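You operate a simulated robot arm through the tools that you are given. There is no shell and no other tool.

The job below is to be done with a simulated robot arm. You get a single attempt, and the scene is never put back.

TASK
Shut the valve board down, but leave the faulty valve alone.
Fine: the card names it; valve one first, then every other open valve.

It is judged by the outcome, as a careful person would: the job done as asked, and still so three seconds after it is handed in. It fails if anything else is knocked over, pushed out of place, dropped, spilled or broken.

THE ROBOT
A 7-joint arm with a two-finger parallel gripper, fixed in place. Base frame: the origin is at the foot of the arm, x ahead of it, y to its left, z up. Lengths are in m, angles in rad, forces in N, time in s.
With the tool pointing down near the work surface it reaches from about 0.3 to 0.72 m from the base axis. Its first joint turns from -2.897 to 2.897 rad. Payload 3.43 kg.
Tool frame: the origin (TCP) lies between the finger pads and is the grasp point; the fingertips stand 0.034 m ahead of it; z points along the fingers, y is the line along which they close. Largest opening 0.128 m; finger width 0.024, thickness 0.012; the body of the gripper, 0.048 by 0.13 m, starts 0.096 m behind the TCP.
Orientation is told as [roll, pitch, yaw] about the base's x, y, z axes, in that order, counted from this pose: with the fingers straight down and closing along the base's y, the tool's x points along the base's -x, its y along +y and its z along -z.

THE INTERFACE
- The arm moves only by the tool drive_tool. Its argument "moves" is a list of rows, each a list of 7 numbers: the shift along the tool's x, y, z in m, then the turn, a rotation vector about the tool's x, y, z in rad, then the closure, from 0 (fully open) to 1 (shut). In form: [[dx, dy, dz, rx, ry, rz, grip], ...]. A call has 1 to 20 rows; each row is the pose to reach, as a shift and turn from the pose commanded when the call began, along the tool's axes at that moment. Rows are played at 5 a second. More than 0.05 m and 0.15 rad between two rows, or a gripper value outside its range, and nothing of the call is played. Where a pose cannot be reached the arm comes as near as it can. A force on the tool above 40 N (or 10 N above the force at the start of the call, whichever is more), or a blocked arm, ends the call early, and 0.2 s more pass. Each finger travels about 0.108 m/s and halts on what it meets, pressing with about 22 N; the grip force reading is that of the motor and also rises with nothing between the fingers. The clock runs only during rows and for 0.2 s after the last one: add rows that repeat a pose to give the fingers time. It gives the time, the measured TCP pose, the force on the tool (base axes), the opening and the grip force at its end, in the units of the frame above (readings bear some noise), with the torque about the TCP (base axes, N m) and any sound that the robot's microphone picked up.
- Cameras (640 x 400 px; columns grow to the right, rows downward): "scene" is fixed at [0.221, 0.5006, 1.7988]; the picture's right is [-0.93, -0.36, 0.00], its down [-0.24, 0.62, -0.75] and it looks along [0.27, -0.70, -0.66] (base axes); focal length 373 px, centre (320, 200). "wrist" rides on the gripper at [0.076, -0.011, -0.16] in the tool frame; the picture's right is [0.15, 0.99, 0.00], its down [-0.88, 0.13, -0.46] and it looks along [-0.45, 0.07, 0.89] (tool axes); focal length 234 px, centre (320, 200). There is no depth. A picture from a camera that has moved, and an enlarged one, comes with that camera's place and axes in the base frame and with its lens.
- camera(camera): a new picture of that camera. It takes no simulated time.
- move_column(by): slides the trunk up (or, below 0, down) by that many m; the arm rides with it, the base frame stays. It gives what a move gives, with no picture.
- inspect(camera, box): a new picture of the part [left, top, right, bottom] of that camera's present view, enlarged. It takes no simulated time.
- close_job(): hands the job in; it is judged then, once.

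Places have to be worked out from the pictures, the camera data and where the tool is seen. Open the gripper and draw the arm clear of the work before you hand the job in, unless the task says otherwise.

The tools are called after "Emit:" as name(argument=value, ...) on one line, values as JSON. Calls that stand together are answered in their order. drive_tool: Moves the arm, as the interface text tells. Its arguments: {"type":"object","properties":{"moves":{"type":"array"}},"required":["moves"]} The other tools are called the same way: move_column (by) slides the trunk up or down; camera (camera) takes a picture; inspect (camera, box) takes an enlarged picture of a part of a camera's view; close_job () hands the job in.

At the start:

```text
t: 0.0
eef_pos: [0.3455, 0.0138, 1.4966]
tcp_rot: [0.001, 0.0, 0.0]
ft_force: [1.4, 0.7, 0.2]
wrist_torque: [-0.02, -0.01, 0.0]
grip_width: 0.1283
gripper_force: 0.1
trunk travel left (down, up): [-0.275, 0.049]
```

scene: 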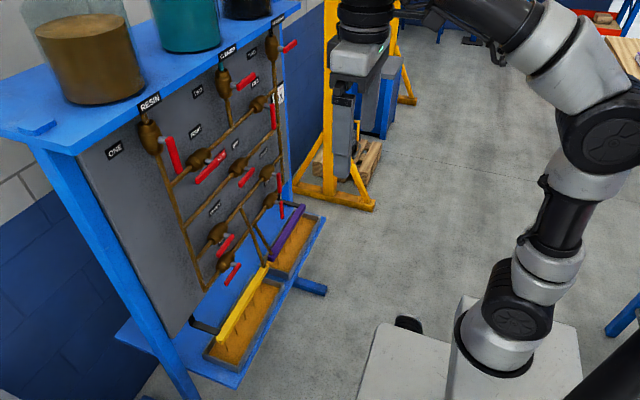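
wrist: 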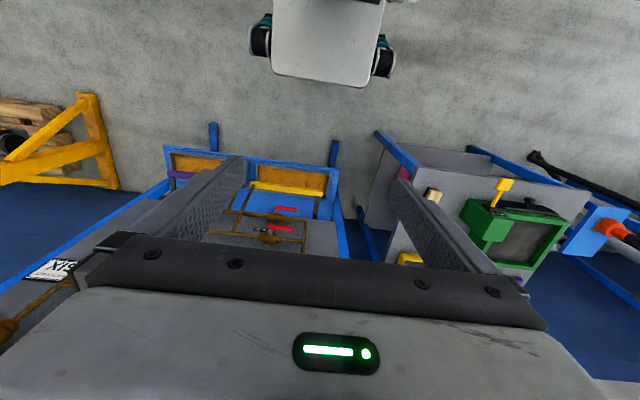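

I start by enlarging the valve board in the scene picture, to read the card and labels.

Emit:
inspect(camera="scene", box=[80, 20, 240, 120])

Emit:
inspect(camera="scene", box=[80, 120, 240, 220])

Emit:
inspect(camera="scene", box=[200, 20, 320, 95])

Emit:
inspect(camera="scene", box=[200, 70, 320, 145])

Emit:
inspect(camera="scene", box=[180, 140, 340, 240])

Emit:
inspect(camera="scene", box=[160, 200, 320, 300])

```text
4.00 times, centred on (160, 70) of scene
camera zoom: at [0.221, 0.5006, 1.7988], right [-0.93, -0.36, 0.0], down [-0.24, 0.62, -0.75], along [0.27, -0.7, -0.66], focal length 1493 px, centre (960, 720)
```

zoom: 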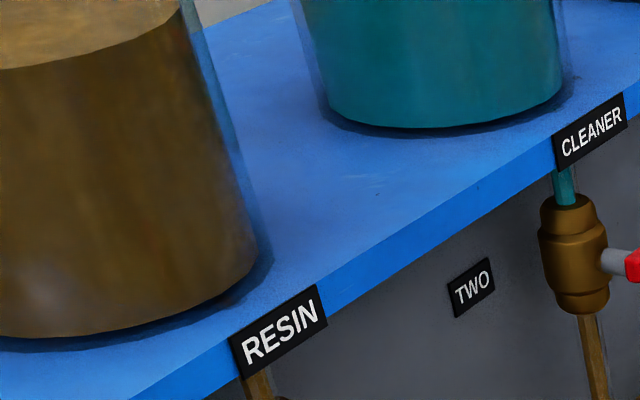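

```text
4.00 times, centred on (160, 170) of scene
camera zoom: at [0.221, 0.5006, 1.7988], right [-0.93, -0.36, 0.0], down [-0.24, 0.62, -0.75], along [0.27, -0.7, -0.66], focal length 1493 px, centre (960, 320)
```

zoom: 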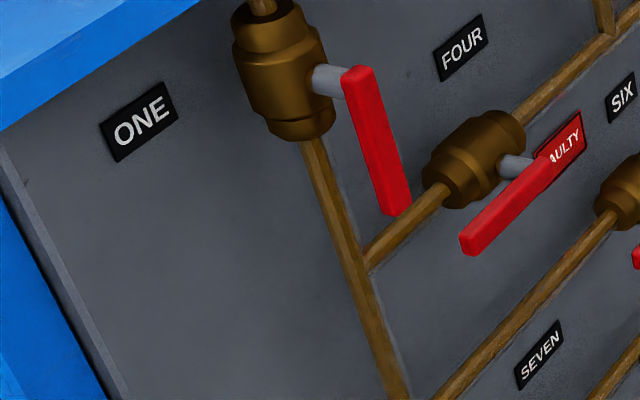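

```text
5.33 times, centred on (260, 58) of scene
camera zoom: at [0.221, 0.5006, 1.7988], right [-0.93, -0.36, 0.0], down [-0.24, 0.62, -0.75], along [0.27, -0.7, -0.66], focal length 1991 px, centre (640, 960)
```

zoom: 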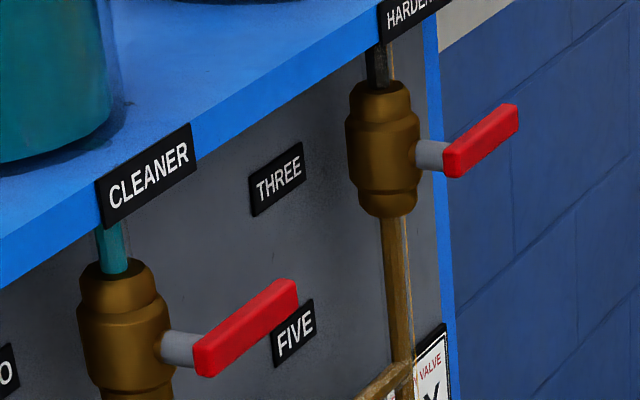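

```text
5.33 times, centred on (260, 108) of scene
camera zoom: at [0.221, 0.5006, 1.7988], right [-0.93, -0.36, 0.0], down [-0.24, 0.62, -0.75], along [0.27, -0.7, -0.66], focal length 1991 px, centre (640, 693)
```

zoom: 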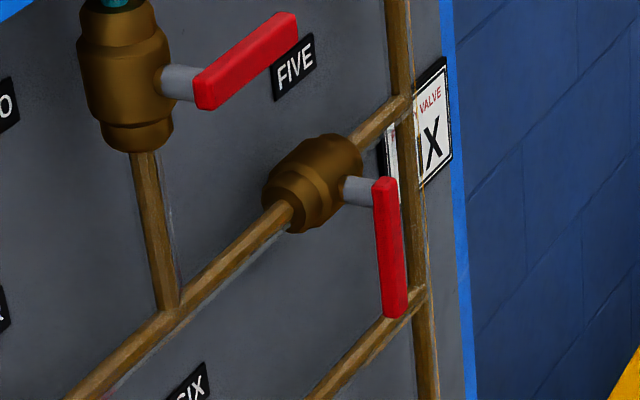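

```text
4.00 times, centred on (260, 190) of scene
camera zoom: at [0.221, 0.5006, 1.7988], right [-0.93, -0.36, 0.0], down [-0.24, 0.62, -0.75], along [0.27, -0.7, -0.66], focal length 1493 px, centre (560, 240)
```

zoom: 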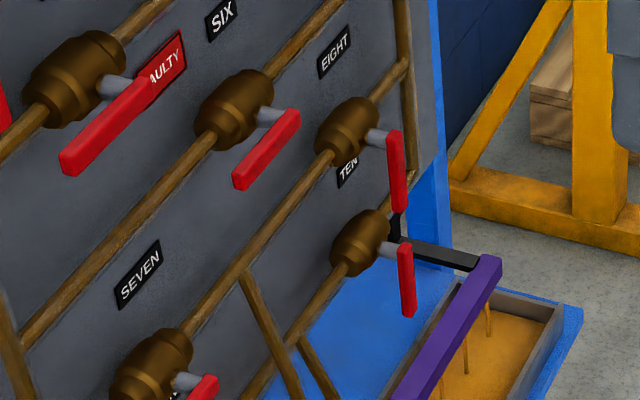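

```text
4.00 times, centred on (240, 250) of scene
camera zoom: at [0.221, 0.5006, 1.7988], right [-0.93, -0.36, 0.0], down [-0.24, 0.62, -0.75], along [0.27, -0.7, -0.66], focal length 1493 px, centre (640, 0)
```

zoom: 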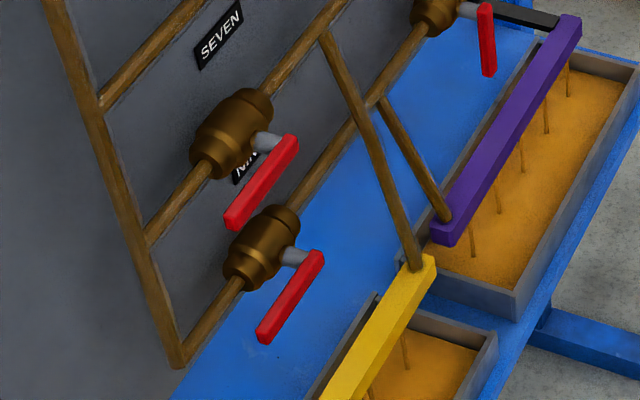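

The scene shows ten levers; a card near the right edge reads "…Y VALVE …IX" and there is also a red FAULTY tag in the middle. I look at the wrist picture enlarged to read the card fully.

Emit:
inspect(camera="wrist", box=[0, 230, 120, 305])

Emit:
inspect(camera="wrist", box=[150, 130, 350, 255])

Emit:
inspect(camera="scene", box=[264, 76, 304, 116])

```text
5.33 times, centred on (60, 268) of wrist
camera zoom: at [0.2715, 0.0034, 1.6565], right [-0.15, 0.99, 0.0], down [0.88, 0.13, 0.46], along [0.45, 0.07, -0.89], focal length 1249 px, centre (1707, -160)
```

zoom: 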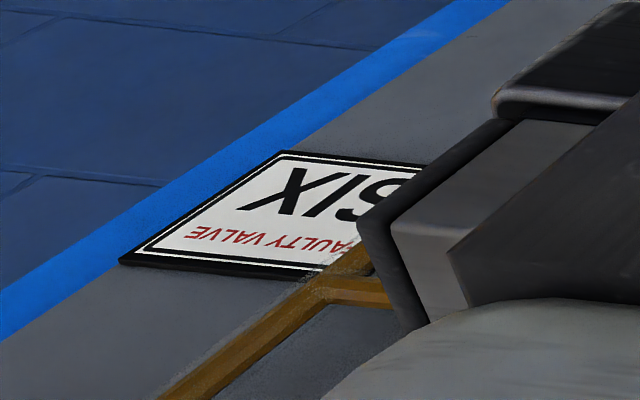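

```text
3.20 times, centred on (250, 192) of wrist
camera zoom: at [0.2715, 0.0034, 1.6565], right [-0.15, 0.99, 0.0], down [0.88, 0.13, 0.46], along [0.45, 0.07, -0.89], focal length 749 px, centre (544, 224)
```

zoom: 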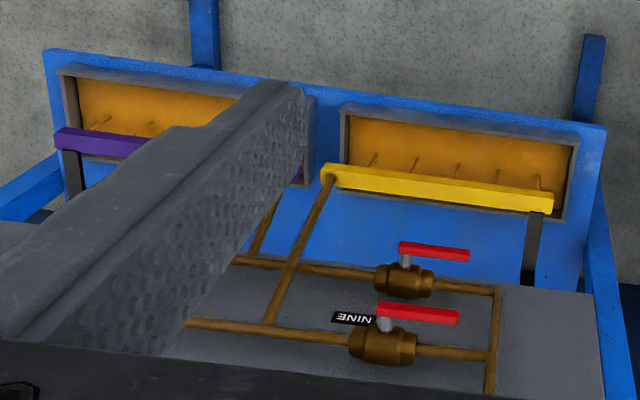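

```text
10.00 times, centred on (284, 96) of scene
camera zoom: at [0.221, 0.5006, 1.7988], right [-0.93, -0.36, 0.0], down [-0.24, 0.62, -0.75], along [0.27, -0.7, -0.66], focal length 3733 px, centre (680, 1240)
```

zoom: 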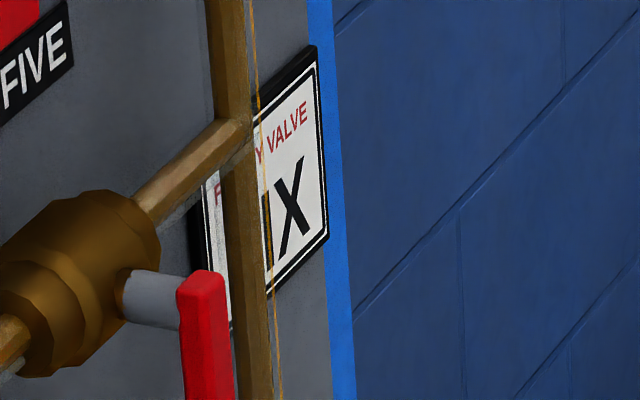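

The card says FAULTY VALVE SIX. Triangulating both cameras puts the board at x≈0.81, facing the robot, with levers at x≈0.72. By the pipe directions, valves one, four, six, seven and nine look open. I first turn the tool from pointing down to pointing forward, well short of the board.

Emit:
drive_tool(moves=[[-0.013, 0, 0.01, 0, -0.1428, 0, 0], [-0.026, 0, 0.02, 0, -0.2856, 0, 0], [-0.039, 0, 0.03, 0, -0.4284, 0, 0], [-0.052, 0, 0.04, 0, -0.5712, 0, 0], [-0.065, 0, 0.05, 0, -0.714, 0, 0], [-0.078, 0, 0.06, 0, -0.8568, 0, 0], [-0.091, 0, 0.07, 0, -0.9996, 0, 0], [-0.104, 0, 0.08, 0, -1.1424, 0, 0], [-0.117, 0, 0.09, 0, -1.2852, 0, 0], [-0.13, 0, 0.1, 0, -1.428, 0, 0], [-0.143, 0, 0.11, 0, -1.5708, 0, 0], [-0.143, 0, 0.11, 0, -1.5708, 0, 0]])

```text
t: 1.0
eef_pos: [0.436, 0.0112, 1.3883]
tcp_rot: [0.019, -0.371, -0.005]
ft_force: [0.3, -0.4, 0.4]
wrist_torque: [0.01, -0.03, 0.01]
grip_width: 0.1279
gripper_force: 0.1
trunk travel left (down, up): [-0.275, 0.049]
stopped in row 5: the arm was blocked; the commanded pose is now the measured one
```

The arm stopped early with almost no force, so it probably met a joint limit or clashed with itself. I look at its posture.

Emit:
camera(camera="scene")

Emit:
camera(camera="wrist")

```text
taken
```

scene: 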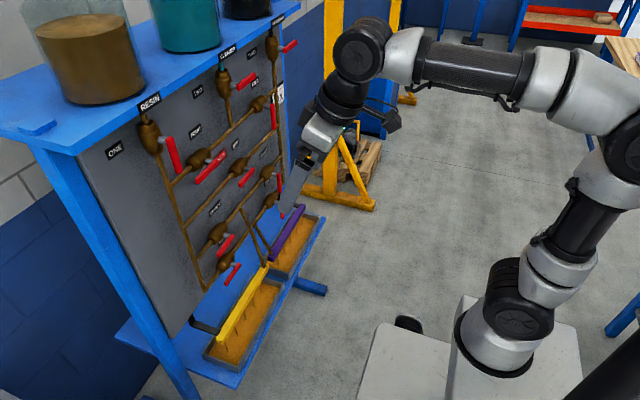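

```text
taken
camera wrist: at [0.3092, -0.0015, 1.5084], right [-0.14, 0.99, -0.04], down [0.66, 0.12, 0.75], along [0.74, 0.08, -0.67], focal length 234 px, centre (320, 200)
```

wrist: 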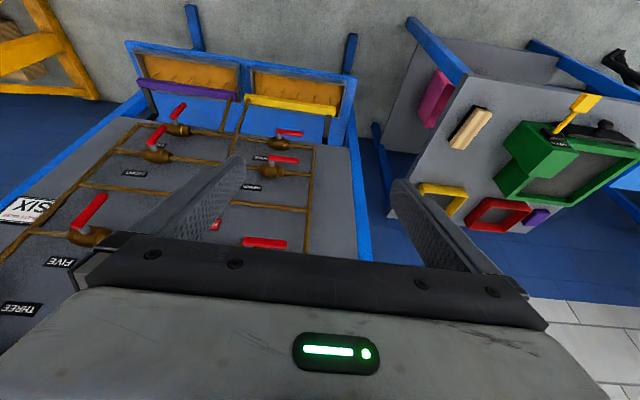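

The target made the wrist fold too close to the base. Lowering the trunk gives the forearm a flatter attitude, so the tool can point forward at the board. The column path at x≈0.44 is clear, so I lower it.

Emit:
move_column(by=-0.27)

```text
t: 3.8
eef_pos: [0.4356, 0.012, 1.1175]
tcp_rot: [0.02, -0.37, -0.005]
ft_force: [0.2, -0.5, -0.1]
wrist_torque: [0.06, 0.01, 0.01]
grip_width: 0.1282
gripper_force: 0.0
trunk travel left (down, up): [-0.005, 0.319]
```

The trunk is lowered and the readings are calm. Now I pitch the tool up towards the board about a nearly fixed wrist point, ending at about x=0.58, z=1.40, still well short of the levers.

Emit:
drive_tool(moves=[[-0.0321, 0, -0.0106, 0, -0.103, 0, 0], [-0.0632, 0, -0.0244, 0, -0.206, 0, 0], [-0.0927, 0, -0.0408, 0, -0.309, 0, 0], [-0.1204, 0, -0.0596, 0, -0.412, 0, 0], [-0.1462, 0, -0.0807, 0, -0.515, 0, 0], [-0.1696, 0, -0.1039, 0, -0.618, 0, 0], [-0.1907, 0, -0.1287, 0, -0.721, 0, 0], [-0.2094, 0, -0.1552, 0, -0.824, 0, 0], [-0.2251, 0, -0.1829, 0, -0.927, 0, 0], [-0.2381, 0, -0.2115, 0, -1.03, 0, 0], [-0.2381, 0, -0.2115, 0, -1.03, 0, 0]])

```text
t: 6.2
eef_pos: [0.5792, 0.0083, 1.4046]
tcp_rot: [0.103, -1.405, -0.099]
ft_force: [0.0, 0.2, 0.0]
wrist_torque: [-0.01, 0.02, 0.0]
grip_width: 0.1279
gripper_force: 0.1
trunk travel left (down, up): [-0.005, 0.319]
```

The tool now points forward. I take pictures to refine the lever places.

Emit:
camera(camera="wrist")

Emit:
camera(camera="scene")

```text
taken
camera wrist: at [0.4105, -0.001, 1.354], right [-0.03, 0.99, -0.13], down [-0.31, 0.11, 0.95], along [0.95, 0.06, 0.3], focal length 234 px, centre (320, 200)
```

wrist: 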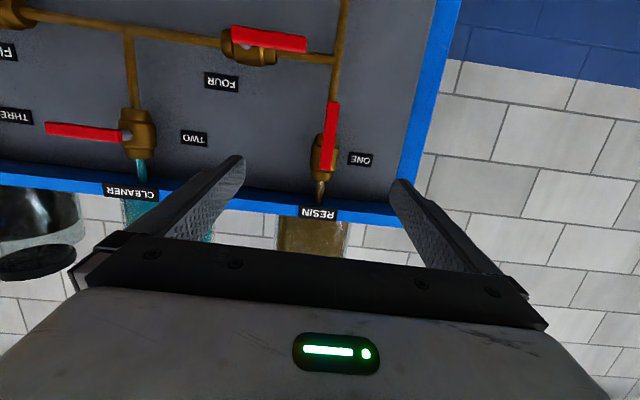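

```text
taken
```

scene: 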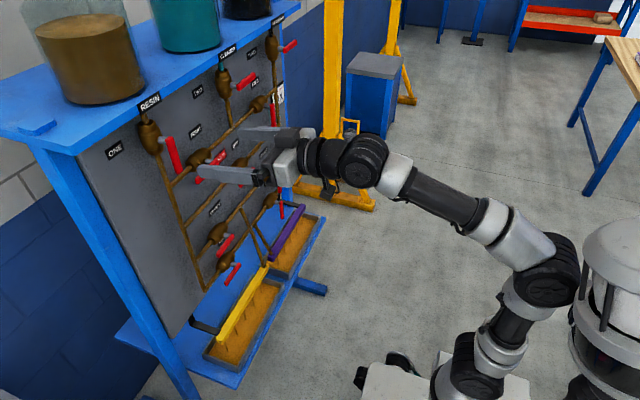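

Valve one's lever hangs along its vertical pipe at about y≈0.02, z from 1.325 to 1.405, so it is open. I enlarge the view to refine this and to see valve four.

Emit:
inspect(camera="wrist", box=[280, 80, 400, 230])

Emit:
inspect(camera="wrist", box=[180, 10, 340, 110])

Emit:
inspect(camera="scene", box=[130, 100, 230, 200])

```text
2.67 times, centred on (340, 155) of wrist
camera zoom: at [0.4105, -0.001, 1.354], right [-0.03, 0.99, -0.13], down [-0.31, 0.11, 0.95], along [0.95, 0.06, 0.3], focal length 624 px, centre (267, 320)
```

zoom: 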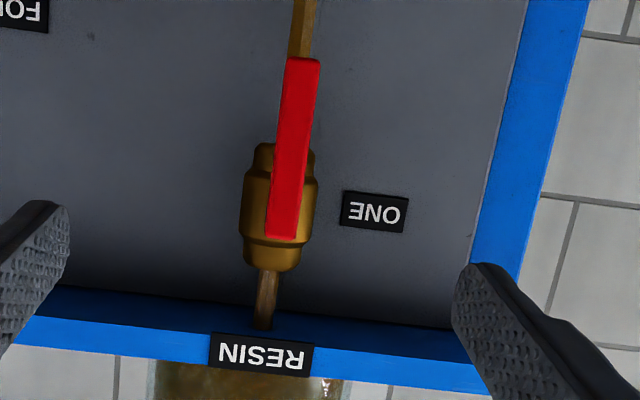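

```text
4.00 times, centred on (260, 60) of wrist
camera zoom: at [0.4105, -0.001, 1.354], right [-0.03, 0.99, -0.13], down [-0.31, 0.11, 0.95], along [0.95, 0.06, 0.3], focal length 937 px, centre (560, 760)
```

zoom: 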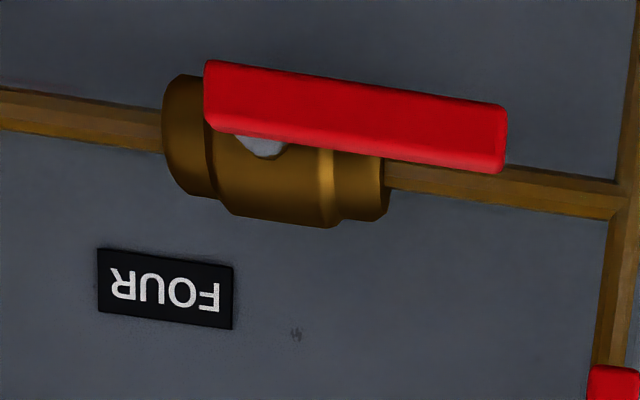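

```text
4.00 times, centred on (180, 150) of scene
camera zoom: at [0.221, 0.5006, 1.7988], right [-0.93, -0.36, 0.0], down [-0.24, 0.62, -0.75], along [0.27, -0.7, -0.66], focal length 1493 px, centre (880, 400)
```

zoom: 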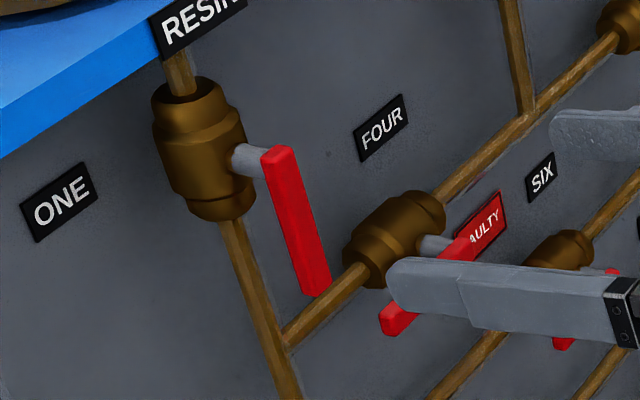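

Levers stand at x≈0.72; valve one pivots at about (y 0.02, z 1.392) with its free end at z≈1.326. Closed levers (two, five, eight…) show that closing swings the free end from down towards −y. I shut the fingers to use them as a pusher and bring them in on the +y side of lever one.

Emit:
drive_tool(moves=[[0.0272, 0.0278, 0.0152, 0, 0, 0, 1], [0.0543, 0.0556, 0.0303, 0, 0, 0, 1], [0.0543, 0.0556, 0.0303, 0, 0, 0, 1], [0.0501, 0.0556, 0.0553, 0, 0, 0, 1], [0.0459, 0.0555, 0.0803, 0, 0, 0, 1], [0.0418, 0.0555, 0.1054, 0, 0, 0, 1], [0.0376, 0.0554, 0.1304, 0, 0, 0, 1], [0.0376, 0.0554, 0.1304, 0, 0, 0, 1]])

Emit:
camera(camera="wrist")

Emit:
camera(camera="scene")

Emit:
inspect(camera="scene", box=[130, 100, 230, 200])

```text
t: 8.0
eef_pos: [0.7016, 0.0653, 1.3467]
tcp_rot: [0.102, -1.403, -0.099]
ft_force: [0.8, -0.3, -0.3]
wrist_torque: [0.03, -0.03, 0.02]
grip_width: 0.0001
gripper_force: 22.3
trunk travel left (down, up): [-0.005, 0.319]
```

```text
taken
camera wrist: at [0.5329, 0.0547, 1.297], right [-0.03, 0.99, -0.13], down [-0.3, 0.11, 0.95], along [0.95, 0.06, 0.3], focal length 234 px, centre (320, 200)
```

wrist: 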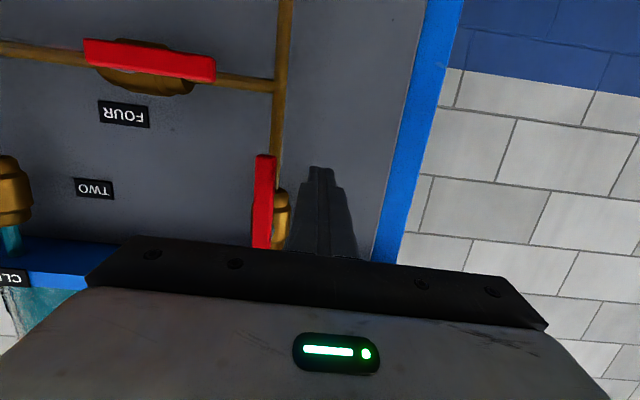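

```text
taken
```

scene: 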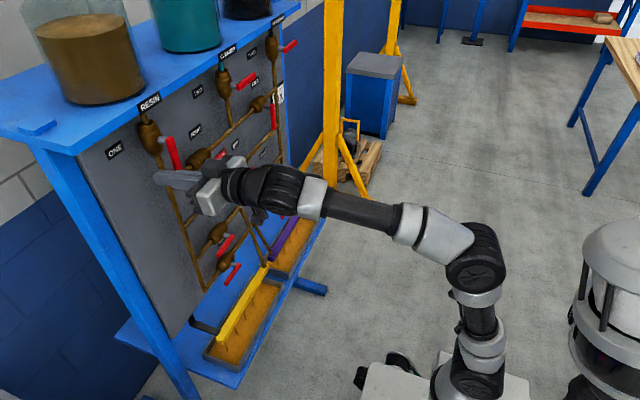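

```text
4.00 times, centred on (180, 150) of scene
camera zoom: at [0.221, 0.5006, 1.7988], right [-0.93, -0.36, 0.0], down [-0.24, 0.62, -0.75], along [0.27, -0.7, -0.66], focal length 1493 px, centre (880, 400)
```

zoom: 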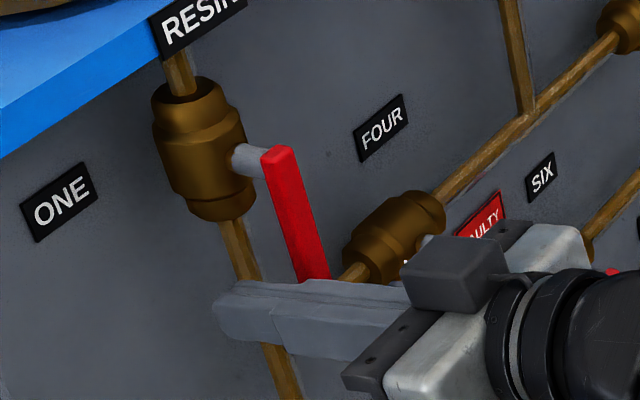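

The closed fingers sit beside lever one on its +y side, overlapping its lower half, with no contact yet. I now sweep them along the arc about the pivot, to swing the lever through a quarter turn to point at −y.

Emit:
drive_tool(moves=[[-0.0012, -0.013, -0.0002, 0, 0, 0, 1], [-0.0024, -0.023, -0.0004, 0, 0, 0, 1], [-0.0018, -0.029, -0.0003, 0, 0, 0, 1], [0.0, -0.033, 0.0, 0, 0, 0, 1], [0.0014, -0.0359, 0.0001, 0, 0, 0, 1], [0.0022, -0.0418, 0.0002, 0, 0, 0, 1], [0.0027, -0.0478, 0.0003, 0, 0, 0, 1], [0.0019, -0.0541, 0.0001, 0, 0, 0, 1], [0.0005, -0.0605, -0.0001, 0, 0, 0, 1], [-0.0022, -0.0669, -0.0006, 0, 0, 0, 1], [-0.0058, -0.073, -0.0012, 0, 0, 0, 1], [-0.0107, -0.0785, -0.002, 0, 0, 0, 1], [-0.0163, -0.0835, -0.0029, 0, 0, 0, 1], [-0.023, -0.0873, -0.0041, 0, 0, 0, 1], [-0.0301, -0.0905, -0.0053, 0, 0, 0, 1], [-0.0301, -0.0905, -0.0053, 0, 0, 0, 1]])

Emit:
camera(camera="wrist")

Emit:
inspect(camera="scene", box=[130, 100, 230, 200])

```text
t: 11.4
eef_pos: [0.7006, -0.0275, 1.3751]
tcp_rot: [0.102, -1.403, -0.099]
ft_force: [0.4, 0.4, 0.2]
wrist_torque: [-0.01, -0.01, 0.03]
grip_width: 0.0
gripper_force: 21.8
trunk travel left (down, up): [-0.005, 0.319]
```

```text
taken
camera wrist: at [0.5327, -0.0375, 1.3263], right [-0.03, 0.99, -0.13], down [-0.3, 0.11, 0.95], along [0.95, 0.06, 0.3], focal length 234 px, centre (320, 200)
```

wrist: 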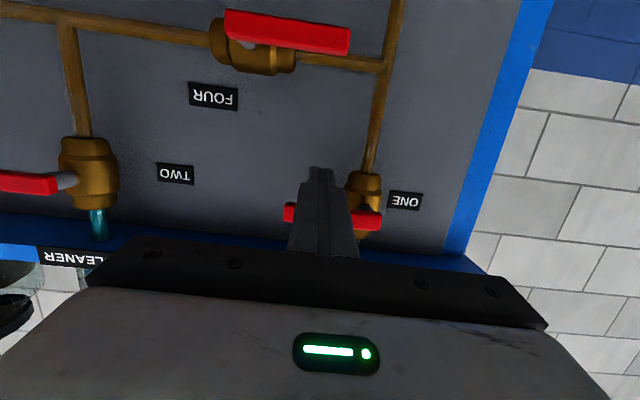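

```text
4.00 times, centred on (180, 150) of scene
camera zoom: at [0.221, 0.5006, 1.7988], right [-0.93, -0.36, 0.0], down [-0.24, 0.62, -0.75], along [0.27, -0.7, -0.66], focal length 1493 px, centre (880, 400)
```

zoom: 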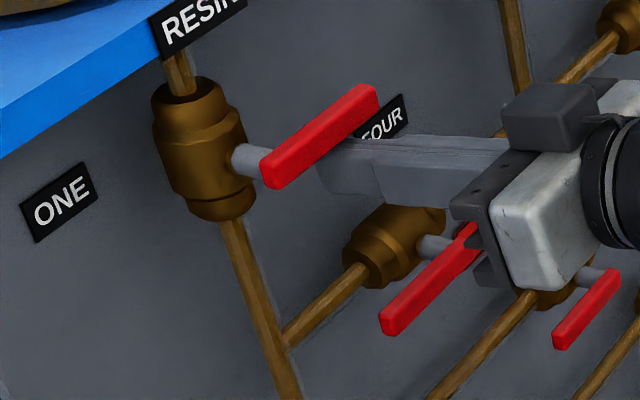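

Lever one now lies level, pointing to −y, with no force felt. I press a few millimetres further up, watching the force, to be sure it rests on its closed stop.

Emit:
drive_tool(moves=[[-0.002, 0, -0.0003, 0, 0, 0, 1], [-0.004, 0, -0.0006, 0, 0, 0, 1], [-0.006, 0, -0.001, 0, 0, 0, 1], [-0.006, 0, -0.001, 0, 0, 0, 1]])

Emit:
inspect(camera="scene", box=[130, 100, 230, 200])

```text
t: 12.4
eef_pos: [0.7016, -0.0275, 1.381]
tcp_rot: [0.101, -1.405, -0.099]
ft_force: [0.2, -0.2, 0.0]
wrist_torque: [0.01, 0.01, -0.01]
grip_width: 0.0
gripper_force: 22.2
trunk travel left (down, up): [-0.005, 0.319]
```

```text
4.00 times, centred on (180, 150) of scene
camera zoom: at [0.221, 0.5006, 1.7988], right [-0.93, -0.36, 0.0], down [-0.24, 0.62, -0.75], along [0.27, -0.7, -0.66], focal length 1493 px, centre (880, 400)
```

zoom: 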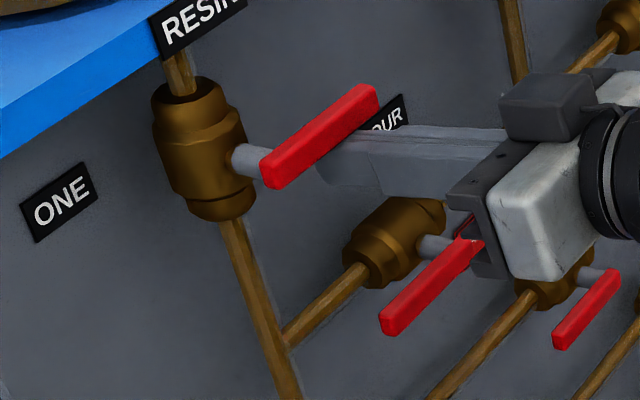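

No force is felt and the lever did not follow, so I check its angle more closely before moving on.

Emit:
inspect(camera="scene", box=[180, 110, 240, 150])

Emit:
inspect(camera="wrist", box=[240, 140, 440, 265])

```text
10.00 times, centred on (210, 130) of scene
camera zoom: at [0.221, 0.5006, 1.7988], right [-0.93, -0.36, 0.0], down [-0.24, 0.62, -0.75], along [0.27, -0.7, -0.66], focal length 3733 px, centre (1420, 900)
```

zoom: 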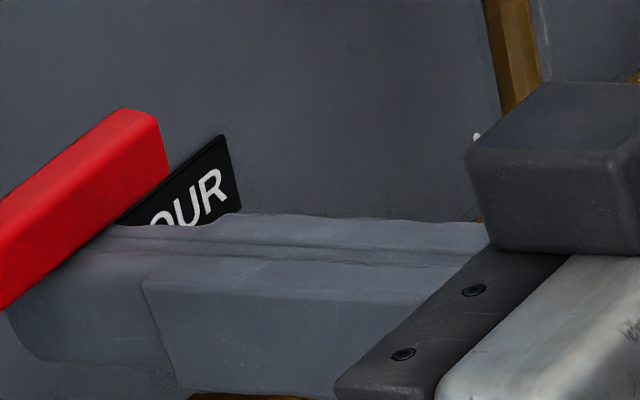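

```text
3.20 times, centred on (340, 202) of wrist
camera zoom: at [0.5327, -0.037, 1.332], right [-0.03, 0.99, -0.13], down [-0.3, 0.11, 0.95], along [0.95, 0.06, 0.3], focal length 749 px, centre (256, 192)
```

zoom: 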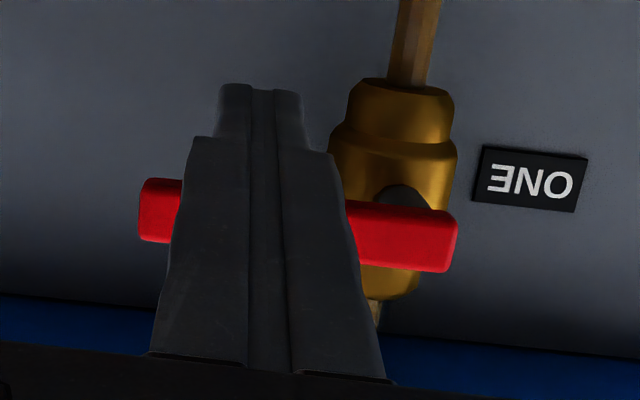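

By triangulation lever one is level to within about a degree (z 1.398 at its free end, 1.3965 at its pivot), and the fingers just touch it from below. I press 4 mm more to feel for the stop.

Emit:
drive_tool(moves=[[-0.0015, 0, -0.0002, 0, 0, 0, 1], [-0.003, 0, -0.0005, 0, 0, 0, 1], [-0.004, 0, -0.0007, 0, 0, 0, 1], [-0.004, 0, -0.0007, 0, 0, 0, 1]])

Emit:
inspect(camera="wrist", box=[240, 140, 440, 265])

```text
t: 13.4
eef_pos: [0.7029, -0.0274, 1.3819]
tcp_rot: [0.1, -1.399, -0.093]
ft_force: [-13.1, 1.5, -19.1]
wrist_torque: [-0.06, 0.07, 0.04]
grip_width: 0.0
gripper_force: 21.8
trunk travel left (down, up): [-0.005, 0.319]
```

```text
3.20 times, centred on (340, 202) of wrist
camera zoom: at [0.5328, -0.0374, 1.3337], right [-0.03, 0.99, -0.13], down [-0.3, 0.11, 0.95], along [0.95, 0.06, 0.29], focal length 749 px, centre (256, 192)
```

zoom: 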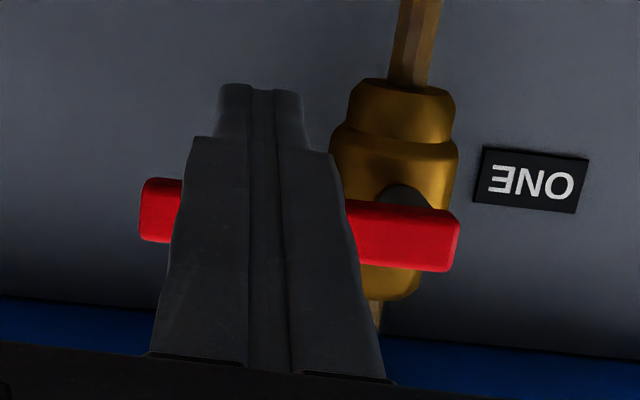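

The reading of about 19 N with no lever motion shows lever one is on its closed stop. I lower the fingers away from it and bring them above the free end of lever four (pivot about y −0.094, z 1.267; lever pointing +y).

Emit:
drive_tool(moves=[[0.0099, -0.0002, 0.0016, 0, 0, 0, 1], [0.0197, -0.0003, 0.0033, 0, 0, 0, 1], [0.0393, -0.0107, 0.0065, 0, 0, 0, 1], [0.0588, -0.0228, 0.0097, 0, 0, 0, 1], [0.0721, -0.023, 0.0119, 0, 0, 0, 1], [0.0721, -0.023, 0.0119, 0, 0, 0, 1]])

Emit:
camera(camera="wrist")

Emit:
inspect(camera="scene", box=[130, 100, 250, 200])

```text
t: 14.8
eef_pos: [0.7019, -0.0478, 1.3116]
tcp_rot: [0.101, -1.405, -0.098]
ft_force: [-0.2, 0.2, -0.5]
wrist_torque: [0.01, 0.03, 0.0]
grip_width: 0.0001
gripper_force: 21.8
trunk travel left (down, up): [-0.005, 0.319]
```

```text
taken
camera wrist: at [0.5332, -0.0584, 1.2621], right [-0.03, 0.99, -0.13], down [-0.3, 0.11, 0.95], along [0.95, 0.06, 0.3], focal length 234 px, centre (320, 200)
```

wrist: 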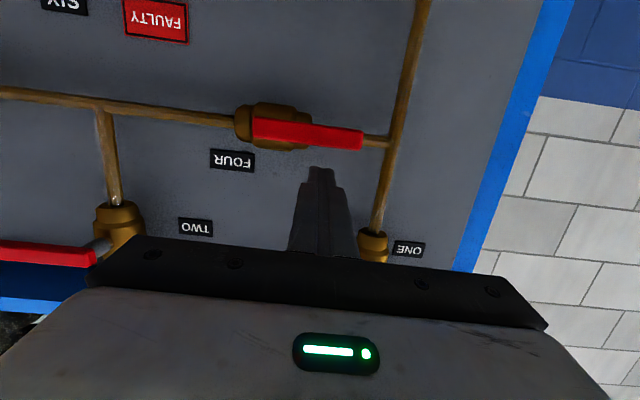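

```text
4.00 times, centred on (190, 150) of scene
camera zoom: at [0.221, 0.5006, 1.7988], right [-0.93, -0.36, 0.0], down [-0.24, 0.62, -0.75], along [0.27, -0.7, -0.66], focal length 1493 px, centre (840, 400)
```

zoom: 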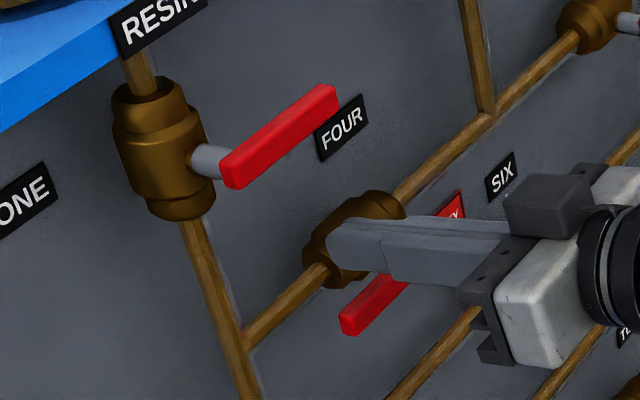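

Lever one is clearly closed, lever four still open under the fingers (y −0.102 to −0.022, z≈1.268). I sweep the fingers down and round the arc to bring lever four from +y to straight down.

Emit:
drive_tool(moves=[[0.0104, 0.0012, 0.0017, 0, 0, 0, 1], [0.0208, 0.0024, 0.0035, 0, 0, 0, 1], [0.026, 0.0044, 0.0043, 0, 0, 0, 1], [0.0313, 0.0064, 0.0052, 0, 0, 0, 1], [0.0373, 0.0072, 0.0062, 0, 0, 0, 1], [0.0434, 0.0077, 0.0072, 0, 0, 0, 1], [0.05, 0.0066, 0.0083, 0, 0, 0, 1], [0.0565, 0.005, 0.0094, 0, 0, 0, 1], [0.063, 0.0019, 0.0104, 0, 0, 0, 1], [0.0692, -0.0017, 0.0115, 0, 0, 0, 1], [0.0748, -0.007, 0.0124, 0, 0, 0, 1], [0.08, -0.0128, 0.0133, 0, 0, 0, 1], [0.0838, -0.0199, 0.0139, 0, 0, 0, 1], [0.087, -0.0272, 0.0144, 0, 0, 0, 1], [0.0879, -0.0312, 0.0145, 0, 0, 0, 1], [0.0879, -0.0312, 0.0145, 0, 0, 0, 1]])

Emit:
camera(camera="wrist")

Emit:
inspect(camera="scene", box=[130, 100, 250, 200])

```text
t: 18.2
eef_pos: [0.7001, -0.0758, 1.2233]
tcp_rot: [0.096, -1.407, -0.091]
ft_force: [2.2, 5.7, 3.0]
wrist_torque: [-0.1, -0.02, 0.12]
grip_width: 0.0
gripper_force: 22.3
trunk travel left (down, up): [-0.005, 0.319]
```

```text
taken
camera wrist: at [0.5325, -0.0871, 1.1734], right [-0.03, 0.99, -0.13], down [-0.31, 0.11, 0.95], along [0.95, 0.07, 0.3], focal length 234 px, centre (320, 200)
```

wrist: 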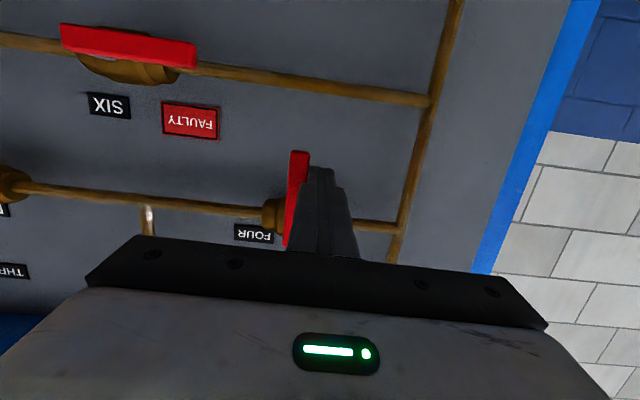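

```text
4.00 times, centred on (190, 150) of scene
camera zoom: at [0.221, 0.5006, 1.7988], right [-0.93, -0.36, 0.0], down [-0.24, 0.62, -0.75], along [0.27, -0.7, -0.66], focal length 1493 px, centre (840, 400)
```

zoom: 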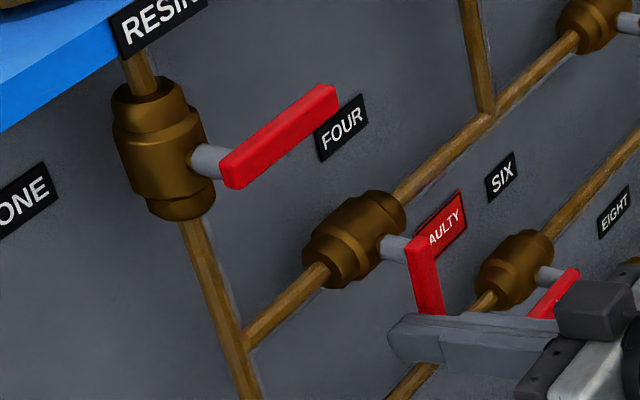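

Lever four now hangs straight down, with about 6 N of reaction. I press 4 mm further to −y to confirm the stop.

Emit:
drive_tool(moves=[[0, -0.0015, 0, 0, 0, 0, 1], [0, -0.003, 0, 0, 0, 0, 1], [0, -0.004, 0, 0, 0, 0, 1], [0, -0.004, 0, 0, 0, 0, 1]])

Emit:
camera(camera="wrist")

```text
t: 19.2
eef_pos: [0.7018, -0.0774, 1.2207]
tcp_rot: [0.088, -1.406, -0.08]
ft_force: [4.6, 22.4, 7.4]
wrist_torque: [-0.29, -0.06, 0.32]
grip_width: 0.0
gripper_force: 21.9
trunk travel left (down, up): [-0.005, 0.319]
```

```text
taken
camera wrist: at [0.5323, -0.0882, 1.1731], right [-0.03, 0.99, -0.13], down [-0.31, 0.11, 0.95], along [0.95, 0.07, 0.3], focal length 234 px, centre (320, 200)
```

wrist: 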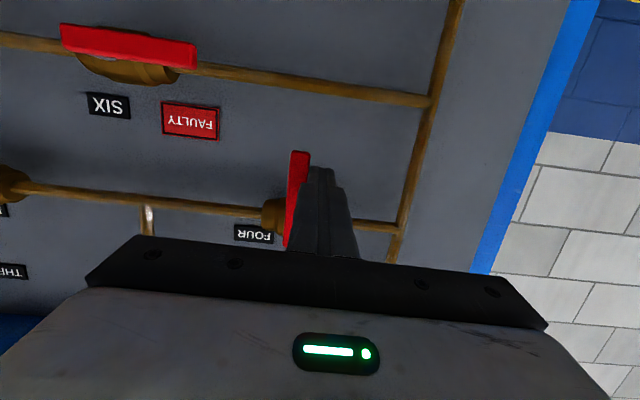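

Lever four is on its stop (22 N, no motion). I draw the fingers off to +y and back, then tilt the tool to about 45° down, as the lower valves need it for reach.

Emit:
drive_tool(moves=[[0.0002, 0.015, 0.0001, 0, 0, 0, 1], [0.0006, 0.034, 0.0002, 0, 0, 0, 1], [0.0072, 0.0341, -0.0393, 0, 0, 0, 1], [0.0137, 0.0342, -0.0787, 0, 0, 0, 1], [0.0203, 0.0343, -0.1182, 0, 0, 0, 1], [0.0392, 0.0339, -0.1049, 0, 0.1008, 0, 1], [0.0588, 0.0336, -0.0942, 0, 0.2016, 0, 1], [0.0785, 0.0332, -0.0865, 0, 0.3024, 0, 1], [0.0987, 0.0329, -0.0816, 0, 0.4032, 0, 1], [0.1184, 0.0326, -0.0797, 0, 0.504, 0, 1], [0.1377, 0.0322, -0.0805, 0, 0.605, 0, 1], [0.1377, 0.0322, -0.0805, 0, 0.605, 0, 1]])

Emit:
camera(camera="wrist")

Emit:
camera(camera="scene")

```text
t: 21.8
eef_pos: [0.6012, -0.0482, 1.0996]
tcp_rot: [0.025, -0.8, -0.015]
ft_force: [-0.1, 0.2, 0.5]
wrist_torque: [-0.01, 0.0, 0.0]
grip_width: 0.0001
gripper_force: 21.8
trunk travel left (down, up): [-0.005, 0.319]
```

```text
taken
camera wrist: at [0.4353, -0.0596, 1.156], right [-0.1, 0.99, -0.09], down [0.29, 0.11, 0.95], along [0.95, 0.07, -0.3], focal length 234 px, centre (320, 200)
```

wrist: 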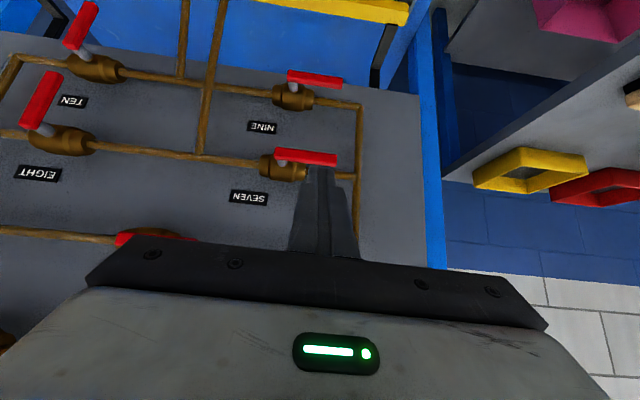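

```text
taken
```

scene: 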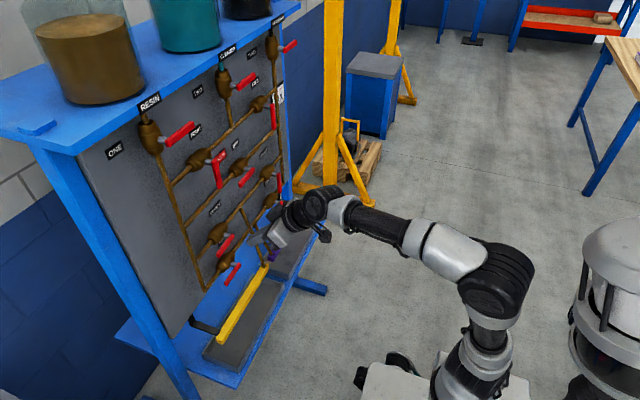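

Levers one and four are closed and six is untouched. Triangulation puts lever seven at z≈1.008 and nine at z≈0.878, both spanning y −0.10 to −0.02. I move the fingertips to just above the free end of lever seven.

Emit:
drive_tool(moves=[[-0.0137, 0.0006, 0.0238, 0, 0, 0, 1], [-0.0273, 0.0012, 0.0476, 0, 0, 0, 1], [-0.041, 0.0018, 0.0714, 0, 0, 0, 1], [-0.0547, 0.0024, 0.0952, 0, 0, 0, 1], [-0.0547, 0.0024, 0.0952, 0, 0, 0, 1]])

Emit:
camera(camera="wrist")

Emit:
inspect(camera="scene", box=[160, 160, 310, 300])

```text
t: 23.0
eef_pos: [0.7055, -0.046, 1.0732]
tcp_rot: [0.026, -0.799, -0.016]
ft_force: [0.5, -0.5, 0.6]
wrist_torque: [0.0, -0.01, 0.0]
grip_width: 0.0
gripper_force: 21.9
trunk travel left (down, up): [-0.005, 0.319]
```

```text
taken
camera wrist: at [0.54, -0.0584, 1.1299], right [-0.1, 0.99, -0.09], down [0.29, 0.11, 0.95], along [0.95, 0.07, -0.3], focal length 234 px, centre (320, 200)
```

wrist: 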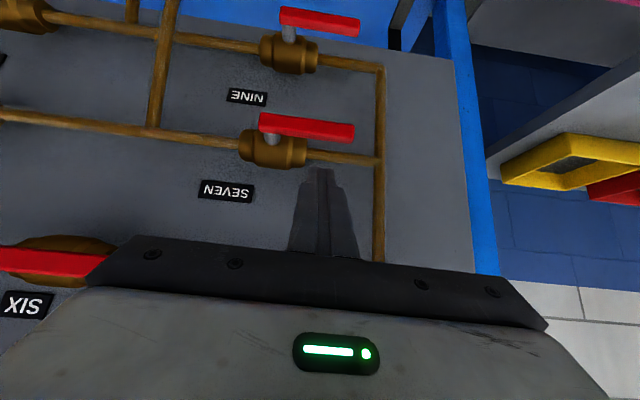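

```text
2.86 times, centred on (235, 230) of scene
camera zoom: at [0.221, 0.5006, 1.7988], right [-0.93, -0.36, 0.0], down [-0.24, 0.62, -0.75], along [0.27, -0.7, -0.66], focal length 1067 px, centre (563, 114)
```

zoom: 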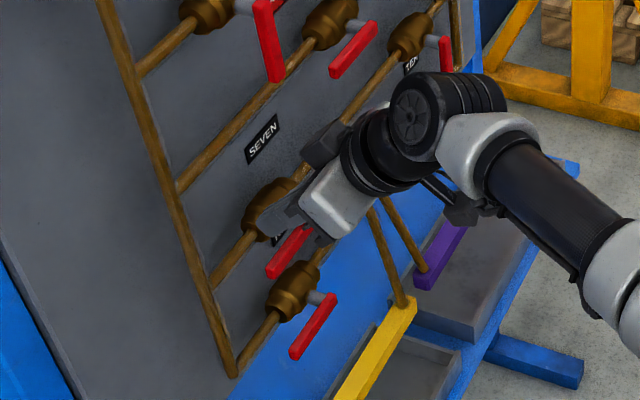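

The fingertips are above and clear of lever seven (z≈1.008, pivot y≈−0.093). I sweep down and round the arc to close it.

Emit:
drive_tool(moves=[[0.0085, 0.0003, 0.0096, 0, 0, 0, 1], [0.0169, 0.0006, 0.0192, 0, 0, 0, 1], [0.0208, 0.0032, 0.023, 0, 0, 0, 1], [0.0247, 0.0057, 0.0268, 0, 0, 0, 1], [0.0294, 0.007, 0.0314, 0, 0, 0, 1], [0.0342, 0.0077, 0.036, 0, 0, 0, 1], [0.0394, 0.0069, 0.041, 0, 0, 0, 1], [0.0445, 0.0055, 0.046, 0, 0, 0, 1], [0.0496, 0.0023, 0.0509, 0, 0, 0, 1], [0.0546, -0.0016, 0.0558, 0, 0, 0, 1], [0.0589, -0.0074, 0.0599, 0, 0, 0, 1], [0.0631, -0.0136, 0.0639, 0, 0, 0, 1], [0.0659, -0.0213, 0.0666, 0, 0, 0, 1], [0.0684, -0.0292, 0.069, 0, 0, 0, 1], [0.0684, -0.0332, 0.0689, 0, 0, 0, 1], [0.0684, -0.0332, 0.0689, 0, 0, 0, 1]])

Emit:
camera(camera="wrist")

Emit:
inspect(camera="scene", box=[160, 160, 310, 300])

```text
t: 26.4
eef_pos: [0.7073, -0.0752, 0.9751]
tcp_rot: [0.025, -0.799, -0.014]
ft_force: [-1.1, 2.3, 0.4]
wrist_torque: [-0.03, -0.02, -0.02]
grip_width: 0.0001
gripper_force: 22.2
trunk travel left (down, up): [-0.005, 0.319]
```

```text
taken
camera wrist: at [0.5407, -0.0886, 1.0312], right [-0.11, 0.99, -0.09], down [0.29, 0.11, 0.95], along [0.95, 0.07, -0.3], focal length 234 px, centre (320, 200)
```

wrist: 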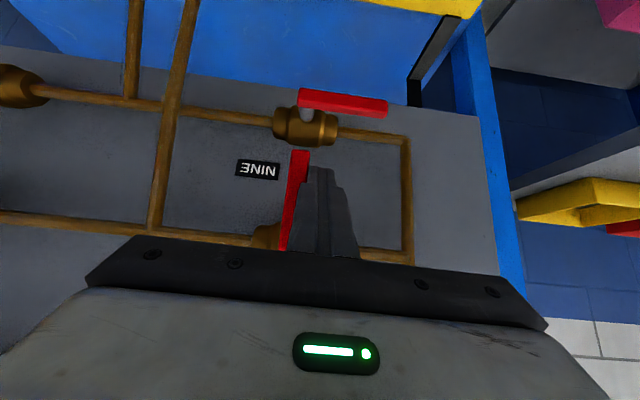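

```text
2.86 times, centred on (235, 230) of scene
camera zoom: at [0.221, 0.5006, 1.7988], right [-0.93, -0.36, 0.0], down [-0.24, 0.62, -0.75], along [0.27, -0.7, -0.66], focal length 1067 px, centre (563, 114)
```

zoom: 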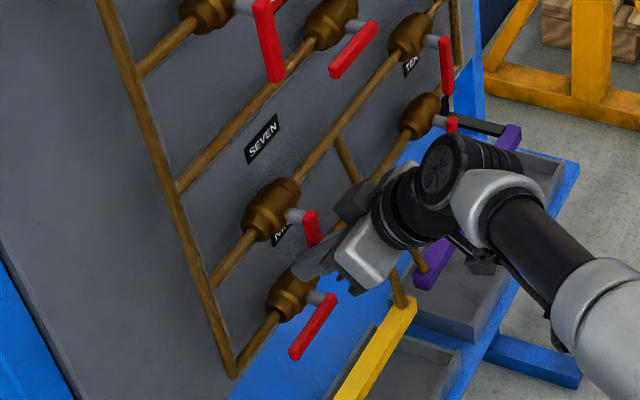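

Lever seven now hangs down. I press 4 mm further to −y to confirm it is on its stop.

Emit:
drive_tool(moves=[[0, -0.0015, 0, 0, 0, 0, 1], [0, -0.003, 0, 0, 0, 0, 1], [0, -0.0045, 0, 0, 0, 0, 1], [0, -0.0045, 0, 0, 0, 0, 1]])

Emit:
camera(camera="wrist")

```text
t: 27.4
eef_pos: [0.7074, -0.0772, 0.9754]
tcp_rot: [0.027, -0.798, -0.011]
ft_force: [-8.8, 21.8, -1.6]
wrist_torque: [-0.16, -0.09, 0.07]
grip_width: 0.0001
gripper_force: 21.6
trunk travel left (down, up): [-0.005, 0.319]
```

```text
taken
camera wrist: at [0.541, -0.0898, 1.0314], right [-0.11, 0.99, -0.09], down [0.29, 0.12, 0.95], along [0.95, 0.08, -0.3], focal length 234 px, centre (320, 200)
```

wrist: 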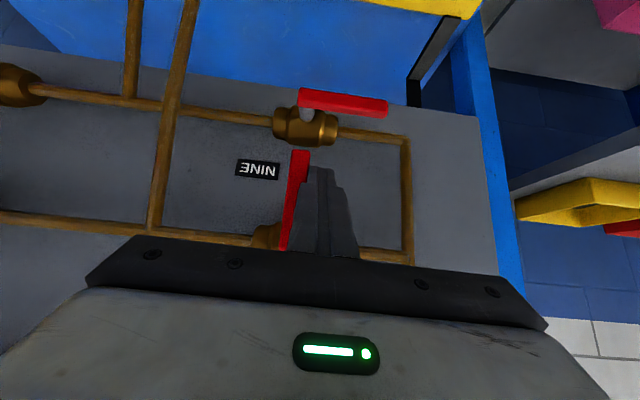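

Lever seven is on its stop (22 N, no motion). I move off to +y and down to hover over the free end of lever nine (pivot y −0.093, z≈0.878).

Emit:
drive_tool(moves=[[0.0002, 0.018, 0.0003, 0, 0, 0, 1], [0.0004, 0.037, 0.0005, 0, 0, 0, 1], [0.0158, 0.0366, 0.0155, 0, 0, 0, 1], [0.0312, 0.0363, 0.0304, 0, 0, 0, 1], [0.0312, 0.0363, 0.0304, 0, 0, 0, 1]])

Emit:
camera(camera="wrist")

Emit:
inspect(camera="scene", box=[160, 160, 310, 300])

```text
t: 28.6
eef_pos: [0.7087, -0.0452, 0.9331]
tcp_rot: [0.022, -0.801, -0.016]
ft_force: [-0.1, -0.3, -0.5]
wrist_torque: [0.02, 0.01, 0.01]
grip_width: 0.0
gripper_force: 22.1
trunk travel left (down, up): [-0.005, 0.319]
```

```text
taken
camera wrist: at [0.5424, -0.0569, 0.9883], right [-0.1, 0.99, -0.09], down [0.29, 0.12, 0.95], along [0.95, 0.07, -0.3], focal length 234 px, centre (320, 200)
```

wrist: 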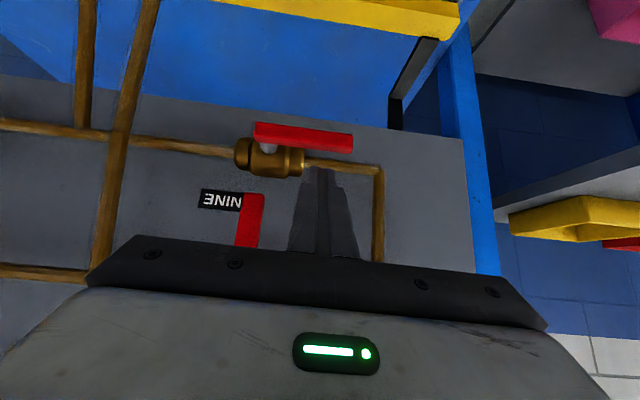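

```text
2.86 times, centred on (235, 230) of scene
camera zoom: at [0.221, 0.5006, 1.7988], right [-0.93, -0.36, 0.0], down [-0.24, 0.62, -0.75], along [0.27, -0.7, -0.66], focal length 1067 px, centre (563, 114)
```

zoom: 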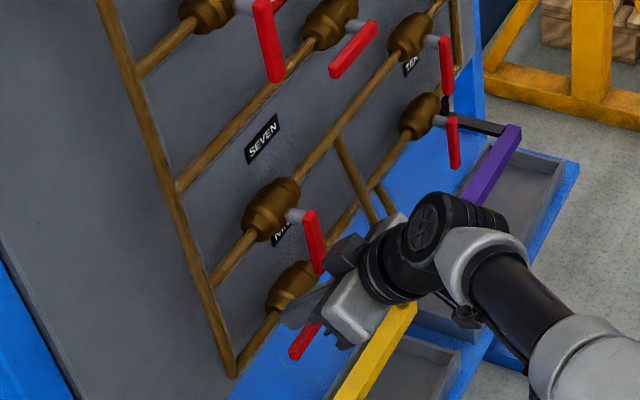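

Lever seven is closed, and the fingertips hover over lever nine. I sweep the same arc to close nine.

Emit:
drive_tool(moves=[[0.0058, 0.0, 0.005, 0, 0, 0, 1], [0.0117, -0.0001, 0.01, 0, 0, 0, 1], [0.0156, 0.0025, 0.0138, 0, 0, 0, 1], [0.0196, 0.005, 0.0176, 0, 0, 0, 1], [0.0243, 0.0063, 0.0222, 0, 0, 0, 1], [0.0291, 0.0071, 0.0268, 0, 0, 0, 1], [0.0343, 0.0062, 0.0319, 0, 0, 0, 1], [0.0394, 0.0049, 0.0369, 0, 0, 0, 1], [0.0445, 0.0016, 0.0418, 0, 0, 0, 1], [0.0495, -0.0022, 0.0467, 0, 0, 0, 1], [0.0537, -0.008, 0.0508, 0, 0, 0, 1], [0.0579, -0.0142, 0.0548, 0, 0, 0, 1], [0.0606, -0.0219, 0.0574, 0, 0, 0, 1], [0.0632, -0.0298, 0.0599, 0, 0, 0, 1], [0.0632, -0.0338, 0.0599, 0, 0, 0, 1], [0.0632, -0.0365, 0.0599, 0, 0, 0, 1], [0.0632, -0.0365, 0.0599, 0, 0, 0, 1]])

Emit:
camera(camera="wrist")

Emit:
inspect(camera="scene", box=[160, 160, 310, 300])

```text
t: 32.2
eef_pos: [0.7063, -0.077, 0.8459]
tcp_rot: [0.027, -0.798, -0.014]
ft_force: [-3.6, 8.7, -0.2]
wrist_torque: [-0.09, -0.01, 0.02]
grip_width: 0.0001
gripper_force: 22.0
trunk travel left (down, up): [-0.005, 0.319]
```

```text
taken
camera wrist: at [0.5403, -0.0892, 0.9012], right [-0.11, 0.99, -0.09], down [0.29, 0.11, 0.95], along [0.95, 0.08, -0.3], focal length 234 px, centre (320, 200)
```

wrist: 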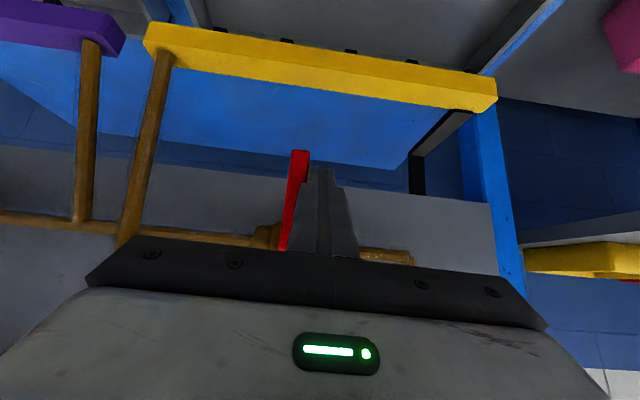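

```text
2.86 times, centred on (235, 230) of scene
camera zoom: at [0.221, 0.5006, 1.7988], right [-0.93, -0.36, 0.0], down [-0.24, 0.62, -0.75], along [0.27, -0.7, -0.66], focal length 1067 px, centre (563, 114)
```

zoom: 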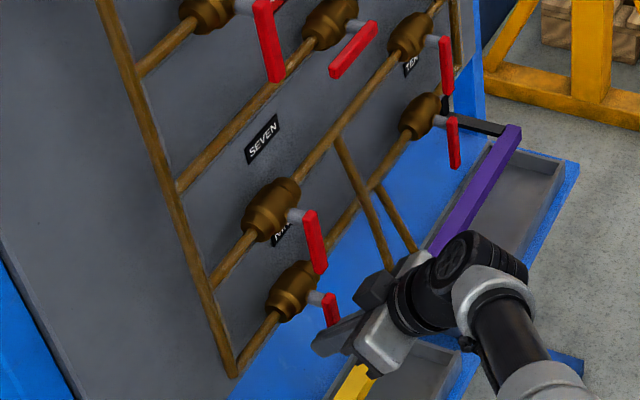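

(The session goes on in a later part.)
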